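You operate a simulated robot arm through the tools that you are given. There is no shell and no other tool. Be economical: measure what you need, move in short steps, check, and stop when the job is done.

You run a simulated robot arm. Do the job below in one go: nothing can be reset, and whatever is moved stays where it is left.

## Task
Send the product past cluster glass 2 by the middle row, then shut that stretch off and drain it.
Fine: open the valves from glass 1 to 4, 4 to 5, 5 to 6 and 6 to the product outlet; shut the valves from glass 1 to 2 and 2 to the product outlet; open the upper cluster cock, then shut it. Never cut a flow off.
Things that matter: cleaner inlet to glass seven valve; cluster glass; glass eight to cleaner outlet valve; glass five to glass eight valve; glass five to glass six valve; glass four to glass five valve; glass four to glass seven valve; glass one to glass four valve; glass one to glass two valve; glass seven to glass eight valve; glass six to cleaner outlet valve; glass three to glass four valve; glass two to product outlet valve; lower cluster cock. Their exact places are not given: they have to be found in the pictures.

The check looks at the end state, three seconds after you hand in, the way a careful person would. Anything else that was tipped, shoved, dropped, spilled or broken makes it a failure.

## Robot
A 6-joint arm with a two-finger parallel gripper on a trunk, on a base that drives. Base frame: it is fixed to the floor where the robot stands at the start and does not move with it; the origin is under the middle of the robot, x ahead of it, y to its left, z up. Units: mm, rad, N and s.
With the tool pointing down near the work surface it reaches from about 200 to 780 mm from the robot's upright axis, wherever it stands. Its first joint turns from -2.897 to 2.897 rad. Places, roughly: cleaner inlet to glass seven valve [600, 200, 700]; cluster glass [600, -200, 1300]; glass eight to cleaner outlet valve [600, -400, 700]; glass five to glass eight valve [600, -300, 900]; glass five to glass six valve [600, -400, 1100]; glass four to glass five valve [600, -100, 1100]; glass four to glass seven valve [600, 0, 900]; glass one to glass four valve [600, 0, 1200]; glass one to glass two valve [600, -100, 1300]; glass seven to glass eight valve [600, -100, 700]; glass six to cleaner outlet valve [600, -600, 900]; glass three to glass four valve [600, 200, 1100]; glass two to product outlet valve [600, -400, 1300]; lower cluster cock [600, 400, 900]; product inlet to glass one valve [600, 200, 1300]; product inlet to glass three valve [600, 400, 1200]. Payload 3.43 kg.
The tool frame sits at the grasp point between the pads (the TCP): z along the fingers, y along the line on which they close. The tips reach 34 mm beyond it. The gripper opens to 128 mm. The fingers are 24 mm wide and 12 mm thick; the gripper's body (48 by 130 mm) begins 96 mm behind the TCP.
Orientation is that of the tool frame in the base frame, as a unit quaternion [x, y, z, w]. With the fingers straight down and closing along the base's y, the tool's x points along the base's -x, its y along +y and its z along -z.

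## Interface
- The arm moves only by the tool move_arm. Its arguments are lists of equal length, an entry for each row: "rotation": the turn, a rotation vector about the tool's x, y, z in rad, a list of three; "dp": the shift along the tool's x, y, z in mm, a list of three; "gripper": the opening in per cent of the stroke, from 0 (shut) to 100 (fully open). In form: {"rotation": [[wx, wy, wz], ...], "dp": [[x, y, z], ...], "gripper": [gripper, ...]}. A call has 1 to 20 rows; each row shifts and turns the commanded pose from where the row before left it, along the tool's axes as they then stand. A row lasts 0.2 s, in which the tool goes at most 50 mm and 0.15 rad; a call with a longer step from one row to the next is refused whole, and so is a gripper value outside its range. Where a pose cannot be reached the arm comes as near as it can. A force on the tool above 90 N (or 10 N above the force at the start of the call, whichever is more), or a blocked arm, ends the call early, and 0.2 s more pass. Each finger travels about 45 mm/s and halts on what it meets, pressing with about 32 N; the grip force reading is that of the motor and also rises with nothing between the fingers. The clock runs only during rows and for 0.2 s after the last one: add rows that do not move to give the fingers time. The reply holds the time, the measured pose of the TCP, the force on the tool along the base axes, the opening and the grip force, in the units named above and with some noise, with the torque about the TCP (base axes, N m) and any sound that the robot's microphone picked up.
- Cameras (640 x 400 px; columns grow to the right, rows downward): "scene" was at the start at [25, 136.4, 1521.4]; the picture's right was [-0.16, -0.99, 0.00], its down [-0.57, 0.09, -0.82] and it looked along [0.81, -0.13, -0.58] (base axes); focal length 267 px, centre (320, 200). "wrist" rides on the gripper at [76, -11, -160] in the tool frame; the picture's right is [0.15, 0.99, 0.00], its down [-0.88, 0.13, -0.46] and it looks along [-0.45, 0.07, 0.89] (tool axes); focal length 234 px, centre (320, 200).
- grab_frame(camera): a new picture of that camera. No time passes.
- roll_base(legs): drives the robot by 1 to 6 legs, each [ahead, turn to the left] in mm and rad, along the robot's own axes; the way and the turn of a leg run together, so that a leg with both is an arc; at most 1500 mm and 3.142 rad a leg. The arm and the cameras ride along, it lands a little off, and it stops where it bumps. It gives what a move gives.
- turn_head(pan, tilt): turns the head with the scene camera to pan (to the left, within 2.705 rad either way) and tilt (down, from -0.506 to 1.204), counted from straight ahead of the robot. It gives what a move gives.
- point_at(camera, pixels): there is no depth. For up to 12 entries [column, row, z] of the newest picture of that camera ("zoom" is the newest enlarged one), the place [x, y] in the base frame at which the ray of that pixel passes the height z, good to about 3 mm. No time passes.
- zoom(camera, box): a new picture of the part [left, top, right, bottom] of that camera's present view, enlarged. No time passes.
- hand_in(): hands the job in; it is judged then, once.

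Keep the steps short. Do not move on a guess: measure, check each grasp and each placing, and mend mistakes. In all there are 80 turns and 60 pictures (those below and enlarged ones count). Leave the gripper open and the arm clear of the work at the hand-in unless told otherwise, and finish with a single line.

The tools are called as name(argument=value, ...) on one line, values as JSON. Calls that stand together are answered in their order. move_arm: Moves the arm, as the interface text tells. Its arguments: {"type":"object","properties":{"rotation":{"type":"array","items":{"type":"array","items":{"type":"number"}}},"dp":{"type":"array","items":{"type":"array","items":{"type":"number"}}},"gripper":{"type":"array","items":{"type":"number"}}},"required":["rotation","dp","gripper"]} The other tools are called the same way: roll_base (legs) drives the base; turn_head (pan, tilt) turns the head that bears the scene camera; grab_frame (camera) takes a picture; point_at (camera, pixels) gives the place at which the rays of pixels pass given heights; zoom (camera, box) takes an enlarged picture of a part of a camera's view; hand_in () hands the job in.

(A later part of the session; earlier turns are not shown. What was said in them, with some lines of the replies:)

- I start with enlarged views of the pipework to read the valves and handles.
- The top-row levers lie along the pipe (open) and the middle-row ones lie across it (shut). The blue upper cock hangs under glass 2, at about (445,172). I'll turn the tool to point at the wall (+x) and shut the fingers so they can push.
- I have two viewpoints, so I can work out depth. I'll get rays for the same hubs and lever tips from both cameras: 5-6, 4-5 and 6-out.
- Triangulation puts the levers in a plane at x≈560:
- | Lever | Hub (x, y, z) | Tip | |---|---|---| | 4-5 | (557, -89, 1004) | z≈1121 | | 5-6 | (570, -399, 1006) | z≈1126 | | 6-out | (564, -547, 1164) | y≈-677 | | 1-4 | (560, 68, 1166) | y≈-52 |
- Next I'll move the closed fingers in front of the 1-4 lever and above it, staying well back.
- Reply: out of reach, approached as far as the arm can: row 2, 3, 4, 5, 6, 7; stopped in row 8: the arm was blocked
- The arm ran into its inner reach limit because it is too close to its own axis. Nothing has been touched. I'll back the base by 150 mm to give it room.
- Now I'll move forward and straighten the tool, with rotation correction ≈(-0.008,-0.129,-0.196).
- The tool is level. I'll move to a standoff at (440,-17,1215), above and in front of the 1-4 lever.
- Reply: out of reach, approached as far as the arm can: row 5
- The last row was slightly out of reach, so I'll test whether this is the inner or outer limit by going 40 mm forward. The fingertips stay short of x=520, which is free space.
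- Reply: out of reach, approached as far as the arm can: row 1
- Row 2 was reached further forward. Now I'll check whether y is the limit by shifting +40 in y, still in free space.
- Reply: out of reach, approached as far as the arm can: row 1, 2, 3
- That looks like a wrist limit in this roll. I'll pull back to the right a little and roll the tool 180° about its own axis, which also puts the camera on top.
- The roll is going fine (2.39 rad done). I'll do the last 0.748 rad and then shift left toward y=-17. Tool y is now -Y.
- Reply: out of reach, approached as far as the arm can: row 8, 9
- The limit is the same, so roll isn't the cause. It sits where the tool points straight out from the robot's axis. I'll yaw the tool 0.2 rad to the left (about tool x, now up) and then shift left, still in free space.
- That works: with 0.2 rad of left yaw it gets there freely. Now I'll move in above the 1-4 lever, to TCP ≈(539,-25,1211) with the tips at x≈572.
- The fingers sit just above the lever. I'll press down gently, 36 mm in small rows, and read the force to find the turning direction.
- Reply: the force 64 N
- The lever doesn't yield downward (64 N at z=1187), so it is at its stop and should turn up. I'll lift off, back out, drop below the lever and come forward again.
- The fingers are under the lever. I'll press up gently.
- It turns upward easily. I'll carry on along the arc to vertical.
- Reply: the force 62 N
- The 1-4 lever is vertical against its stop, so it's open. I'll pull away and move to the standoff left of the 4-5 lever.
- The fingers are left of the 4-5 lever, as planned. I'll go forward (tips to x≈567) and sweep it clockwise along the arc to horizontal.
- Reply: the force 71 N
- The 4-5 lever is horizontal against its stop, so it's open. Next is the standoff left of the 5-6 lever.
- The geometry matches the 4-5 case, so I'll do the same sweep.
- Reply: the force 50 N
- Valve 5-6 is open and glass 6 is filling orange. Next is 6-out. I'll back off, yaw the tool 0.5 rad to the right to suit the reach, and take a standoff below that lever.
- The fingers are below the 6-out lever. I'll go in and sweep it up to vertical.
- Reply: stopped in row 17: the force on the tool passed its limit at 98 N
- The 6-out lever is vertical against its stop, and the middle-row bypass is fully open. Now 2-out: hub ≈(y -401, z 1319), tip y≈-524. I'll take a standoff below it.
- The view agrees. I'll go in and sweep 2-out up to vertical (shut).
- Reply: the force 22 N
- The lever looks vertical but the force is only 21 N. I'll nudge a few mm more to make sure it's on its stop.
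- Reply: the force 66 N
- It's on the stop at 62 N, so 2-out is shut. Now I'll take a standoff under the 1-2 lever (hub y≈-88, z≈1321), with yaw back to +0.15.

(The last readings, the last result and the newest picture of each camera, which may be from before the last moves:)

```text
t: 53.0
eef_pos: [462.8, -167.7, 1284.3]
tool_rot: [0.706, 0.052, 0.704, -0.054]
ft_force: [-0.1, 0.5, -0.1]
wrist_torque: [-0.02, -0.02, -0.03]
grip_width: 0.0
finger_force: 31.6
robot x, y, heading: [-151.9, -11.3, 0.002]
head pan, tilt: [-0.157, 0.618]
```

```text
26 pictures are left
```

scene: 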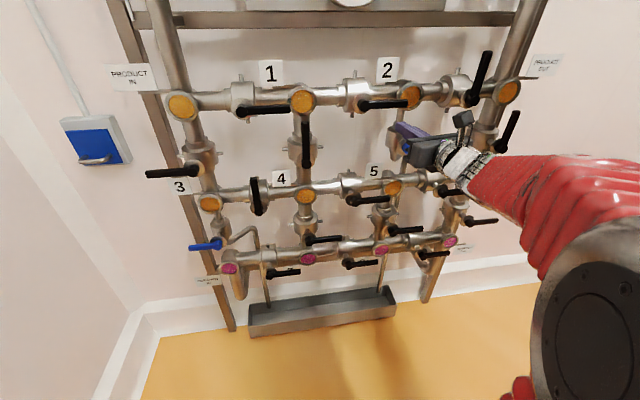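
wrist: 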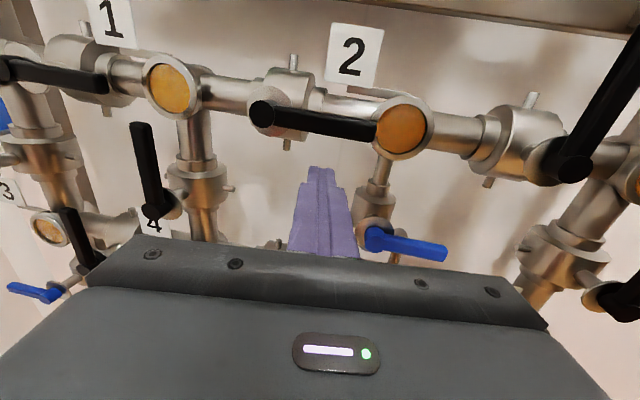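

The geometry is right (1-2 hub at (262,115), fingers below the lever). I'll go in and sweep it up to shut.

move_arm(rotation=[[0, 0, 0], [0, 0, 0], [0, 0, 0], [0, 0, 0], [0, 0, 0], [0, 0, 0], [0, 0, 0], [0, 0, 0], [0, 0, 0], [0, 0, 0], [0, 0, 0], [0, 0, 0], [0, 0, 0], [0, 0, 0], [0, 0, 0], [0, 0, 0], [0, 0, 0], [0, 0, 0]], dp=[[0, 5.5, 36.1], [0, 5.5, 36.1], [7.5, 1.6, -0.3], [7.5, 1.6, -0.3], [10.4, 2.2, -0.3], [11.6, 0.8, -0.1], [11.6, -0.8, 0.1], [11.3, -2.4, 0.4], [10.9, -4, 0.6], [10.2, -5.3, 0.8], [9.4, -6.7, 1], [8.3, -8, 1.2], [7.1, -9, 1.4], [5.8, -9.9, 1.5], [4.3, -10.7, 1.6], [2, -6.8, 1], [0.8, -3, 0.5], [0, 0, 0]], gripper=[0, 0, 0, 0, 0, 0, 0, 0, 0, 0, 0, 0, 0, 0, 0, 0, 0, 0])

grab_frame(camera="wrist")

zoom(camera="scene", box=[280, 30, 520, 180])

```text
t: 56.8
eef_pos: [536.9, -112.6, 1402.7]
tool_rot: [0.707, 0.048, 0.704, -0.051]
ft_force: [-4.3, -40.5, -6.2]
wrist_torque: [-0.2, 0.2, -1.23]
grip_width: 0.0
finger_force: 31.7
robot x, y, heading: [-149.1, -3.8, -0.001]
head pan, tilt: [-0.157, 0.618]
```

```text
25 pictures are left
```

wrist: 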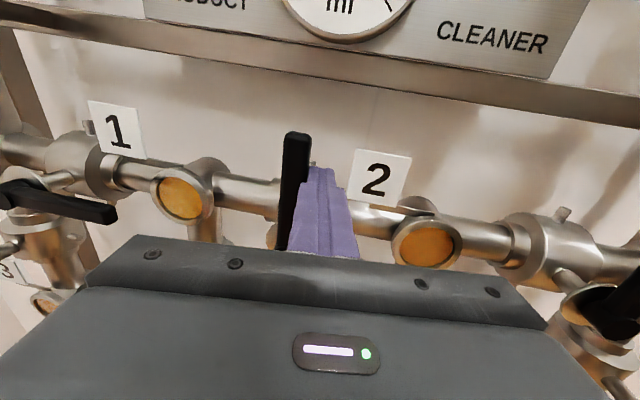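

```text
2.67 times, centred on (400, 105) of scene
```

zoom: 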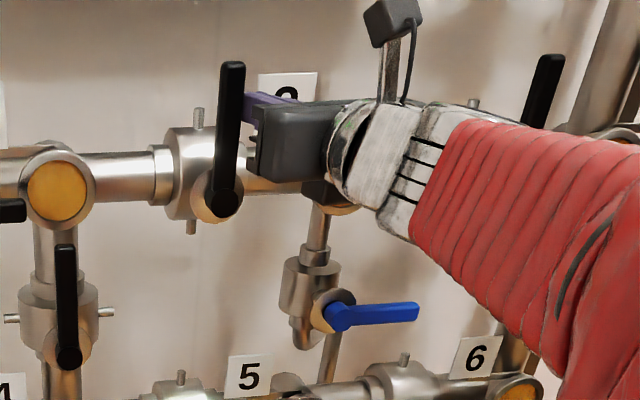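

Valve 1-2 is shut, with the lever vertical at 40 N. Glass 2 is now isolated. Next is a standoff below the blue upper cock, for a close look at it.

move_arm(rotation=[[0, 0, 0], [0, 0, 0], [0, 0, 0], [0, 0, 0], [0, 0, 0], [0, 0, 0], [0, 0, 0], [0, 0, 0], [0, 0, 0], [0, 0, 0], [0, 0, 0]], dp=[[0, 14.8, -2.3], [0, -5.6, -37.1], [0, -5.6, -37.1], [-36.1, 25.6, -3.9], [-36.1, 25.6, -3.9], [-36.1, 25.6, -3.9], [-36.1, 25.6, -3.9], [-36.1, 25.6, -3.9], [-36.1, 25.6, -3.9], [-36.1, 25.6, -3.9], [0, 0, 0]], gripper=[0, 0, 0, 0, 0, 0, 0, 0, 0, 0, 0])

grab_frame(camera="wrist")

grab_frame(camera="scene")

```text
t: 59.2
eef_pos: [460.4, -302.4, 1150.6]
tool_rot: [0.705, 0.053, 0.705, -0.053]
ft_force: [-0.5, -0.4, 0.0]
wrist_torque: [0.03, 0.02, -0.02]
grip_width: 0.0
finger_force: 31.9
robot x, y, heading: [-152.3, -6.6, -0.001]
head pan, tilt: [-0.157, 0.618]
```

```text
23 pictures are left
```

wrist: 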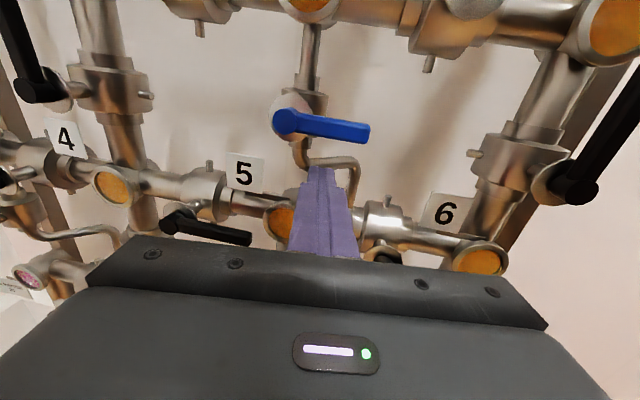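

```text
22 pictures are left
```

scene: 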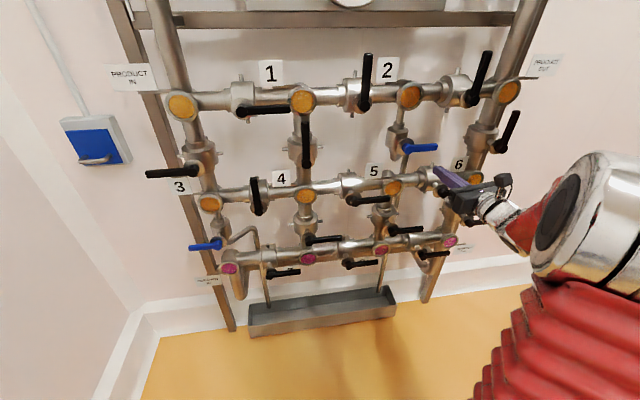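

Two wrist views and the scene view agree on the blue cock: hub ≈(580,-242,1179), lever ≈98 long, about 20 mm deeper than the black ones. I'll come in under it with tips at x≈587 and sweep it up to open.

move_arm(rotation=[[0, 0, 0], [0, 0, 0], [0, 0, 0], [0, 0, 0], [0, 0, 0], [0, 0, 0], [0, 0, 0], [0, 0, 0], [0, 0, 0], [0, 0, 0], [0, 0, 0], [0, 0, 0], [0, 0, 0], [0, 0, 0], [0, 0, 0], [0, 0, 0]], dp=[[-6.6, 5.9, -0.9], [0, 7.1, 46.5], [0, 7.1, 46.5], [7, 0, 0], [7, 0, 0], [10.6, 2.8, -0.4], [11.4, 1, -0.1], [11.4, -1, 0.1], [11.1, -3, 0.4], [10.4, -4.7, 0.7], [9.4, -6.5, 1], [8.1, -8, 1.2], [6.6, -9.3, 1.4], [4, -8.2, 1.2], [2.3, -6.4, 1], [0, 0, 0]], gripper=[0, 0, 0, 0, 0, 0, 0, 0, 0, 0, 0, 0, 0, 0, 0, 0])

grab_frame(camera="wrist")

zoom(camera="scene", box=[320, 60, 520, 185])

```text
t: 62.6
eef_pos: [554.3, -267.8, 1243.1]
tool_rot: [0.706, 0.051, 0.704, -0.053]
ft_force: [1.7, -16.6, -0.1]
wrist_torque: [-0.21, 0.03, -0.47]
grip_width: 0.0
finger_force: 32.0
robot x, y, heading: [-152.2, -7.6, -0.001]
head pan, tilt: [-0.157, 0.618]
```

```text
21 pictures are left
```

wrist: 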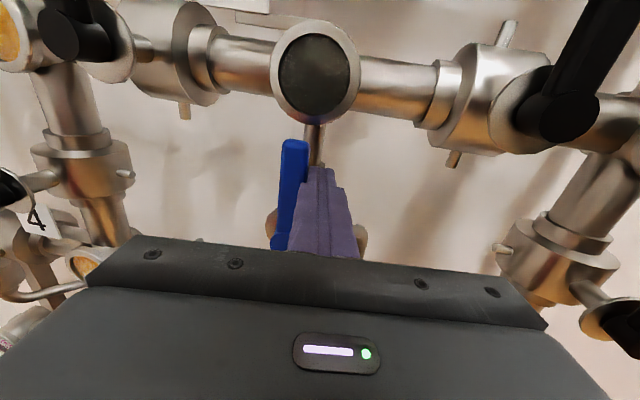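

```text
3.20 times, centred on (420, 122) of scene
```

zoom: 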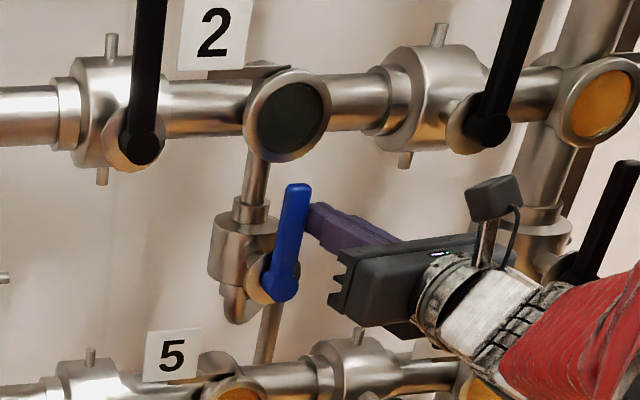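

The cock is up and glass 2 has gone dark, so it's draining. I'll nudge the cock to its stop and wait about 3 s so the glass empties.

move_arm(rotation=[[0, 0, 0], [0, 0, 0], [0, 0, 0], [0, 0, 0], [0, 0, 0], [0, 0, 0], [0, 0, 0], [0, 0, 0], [0, 0, 0], [0, 0, 0], [0, 0, 0], [0, 0, 0], [0, 0, 0], [0, 0, 0], [0, 0, 0], [0, 0, 0]], dp=[[0.5, -2.5, 0.4], [0.5, -2.5, 0.4], [0, 0, 0], [0, 0, 0], [0, 0, 0], [0, 0, 0], [0, 0, 0], [0, 0, 0], [0, 0, 0], [0, 0, 0], [0, 0, 0], [0, 0, 0], [0, 0, 0], [0, 0, 0], [0, 0, 0], [0, 0, 0]], gripper=[0, 0, 0, 0, 0, 0, 0, 0, 0, 0, 0, 0, 0, 0, 0, 0])

zoom(camera="scene", box=[180, 120, 440, 330])

```text
t: 66.0
eef_pos: [554.6, -267.1, 1243.6]
tool_rot: [0.708, 0.047, 0.703, -0.05]
ft_force: [9.0, -53.7, 1.2]
wrist_torque: [-0.58, -0.14, -1.8]
grip_width: 0.0
finger_force: 32.4
robot x, y, heading: [-153.6, -5.8, 0.002]
head pan, tilt: [-0.157, 0.618]
```

```text
1.90 times, centred on (310, 225) of scene
```

zoom: 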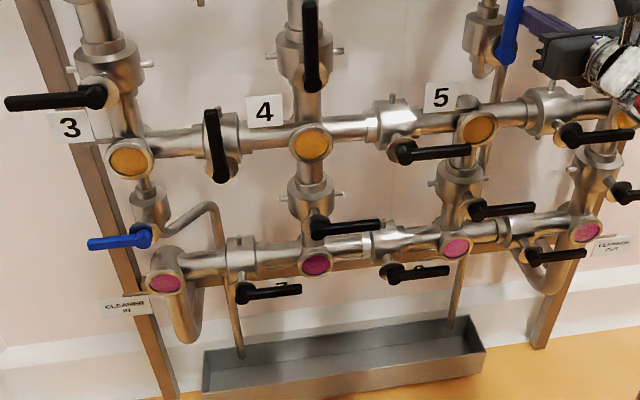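

Glass 2 is drained and the cock was on its stop (54 N). Now I'll go round to the left of the blue lever to push it back down.

move_arm(rotation=[[0, 0, 0], [0, 0, 0], [0, 0, 0], [0, 0, 0], [0, 0, 0], [0, 0, 0]], dp=[[0, 11.9, -1.8], [0, -4.9, -32.1], [0, -4.9, -32.1], [0, -30.7, 4.7], [0, -30.7, 4.7], [0, 0, 0]], gripper=[0, 0, 0, 0, 0, 0])

grab_frame(camera="wrist")

```text
t: 67.4
eef_pos: [489.0, -208.8, 1244.7]
tool_rot: [0.706, 0.052, 0.704, -0.054]
ft_force: [0.4, 0.0, -0.1]
wrist_torque: [0.01, -0.01, 0.04]
grip_width: 0.2
finger_force: 32.1
robot x, y, heading: [-153.2, -6.1, 0.001]
head pan, tilt: [-0.157, 0.618]
```

```text
18 pictures are left
```

wrist: 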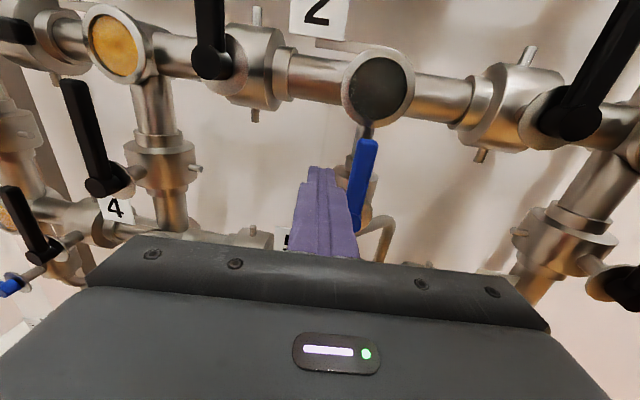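

Positioned to the left of the blue lever. I'll go in and sweep it clockwise to horizontal (shut).

move_arm(rotation=[[0, 0, 0], [0, 0, 0], [0, 0, 0], [0, 0, 0], [0, 0, 0], [0, 0, 0], [0, 0, 0], [0, 0, 0], [0, 0, 0], [0, 0, 0], [0, 0, 0], [0, 0, 0], [0, 0, 0], [0, 0, 0], [0, 0, 0], [0, 0, 0]], dp=[[0, 4.9, 32.1], [0, 4.9, 32.1], [0, 7.9, -1.2], [0, 7.9, -1.2], [2.6, 10, -1.5], [1, 11.8, -1.8], [-1, 11.8, -1.8], [-3.1, 11.5, -1.7], [-5.1, 10.7, -1.6], [-6.8, 9.7, -1.5], [-8.5, 8.4, -1.3], [-9.8, 6.7, -1], [-8.6, 4.2, -0.6], [-7.9, 2.7, -0.4], [-3.5, 0.8, -0.1], [0, 0, 0]], gripper=[0, 0, 0, 0, 0, 0, 0, 0, 0, 0, 0, 0, 0, 0, 0, 0])

grab_frame(camera="wrist")

zoom(camera="scene", box=[320, 60, 520, 185])

```text
t: 70.8
eef_pos: [553.2, -312.7, 1202.2]
tool_rot: [0.701, 0.057, 0.709, -0.054]
ft_force: [8.9, 13.6, 48.5]
wrist_torque: [0.32, -0.6, -0.4]
grip_width: 0.0
finger_force: 32.0
robot x, y, heading: [-147.5, -7.9, -0.003]
head pan, tilt: [-0.157, 0.618]
```

```text
17 pictures are left
```

wrist: 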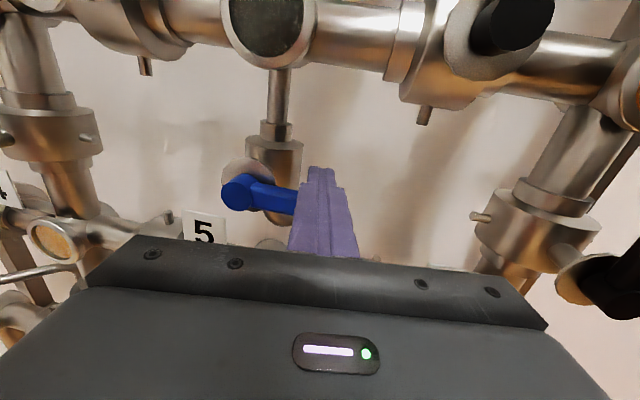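

```text
3.20 times, centred on (420, 122) of scene
```

zoom: 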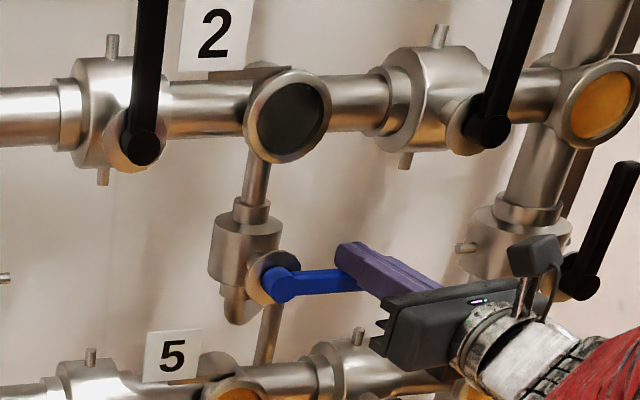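

The cock is horizontal against its stop (48 N), so it's shut, and glass 2 is empty. I'll lift off, back well clear and open the gripper.

move_arm(rotation=[[0, 0, 0], [0, 0, 0], [0, 0, 0], [0, 0, 0], [0, 0, 0], [0, 0, 0], [0, 0, 0], [0, 0, 0], [0, 0, 0], [0, 0, 0], [0, 0, 0], [0, 0, 0], [0, 0, 0]], dp=[[18, 0, 0], [0, -5.4, -35], [0, -5.4, -35], [0, -5.4, -35], [0, 0, 0], [0, 0, 0], [0, 0, 0], [0, 0, 0], [0, 0, 0], [0, 0, 0], [0, 0, 0], [0, 0, 0], [0, 0, 0]], gripper=[0, 0, 0, 0, 20, 40, 60, 80, 100, 100, 100, 100, 100])

roll_base(legs=[[-150, 0]])

grab_frame(camera="scene")

zoom(camera="scene", box=[180, 40, 500, 240])

```text
t: 73.6
eef_pos: [448.6, -314.8, 1210.9]
tool_rot: [0.706, 0.052, 0.704, -0.054]
ft_force: [-0.3, -0.9, 0.0]
wrist_torque: [-0.01, 0.01, 0.01]
grip_width: 127.5
finger_force: 0.0
robot x, y, heading: [-153.8, -9.8, 0.0]
head pan, tilt: [-0.157, 0.618]
```

```text
t: 75.2
eef_pos: [297.0, -313.8, 1211.7]
tool_rot: [0.706, 0.053, 0.704, -0.054]
ft_force: [0.2, 0.1, 0.2]
wrist_torque: [-0.01, 0.01, 0.0]
grip_width: 128.1
finger_force: 0.0
robot x, y, heading: [-304.7, -8.0, -0.003]
head pan, tilt: [-0.157, 0.618]
```

```text
15 pictures are left
```

scene: 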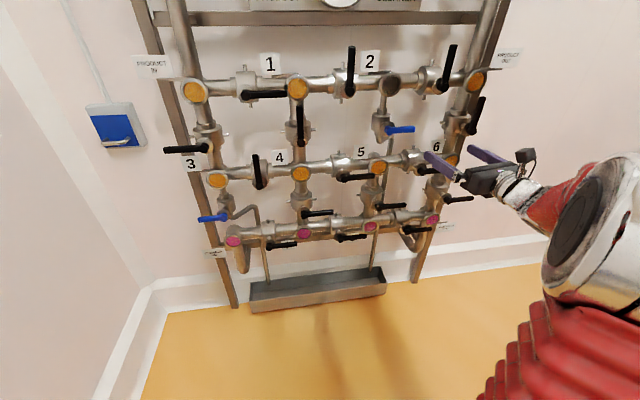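

```text
2.00 times, centred on (340, 140) of scene
```

zoom: 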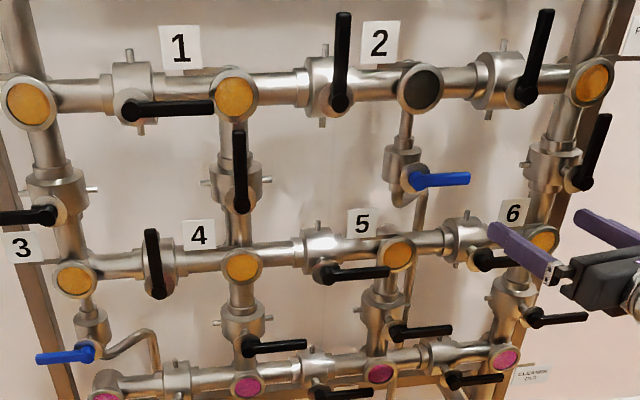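

All valves are where they should be: glass 2 is dark and shut off, the bypass is orange throughout, and the cleaner row is still pink. I'm handing in.

hand_in()

```text
The job is handed in.
```

Done: the product now runs 1-4-5-6 to the outlet, glass 2 is shut off on both sides and drained, the upper cock is shut again, and the gripper is open and clear.
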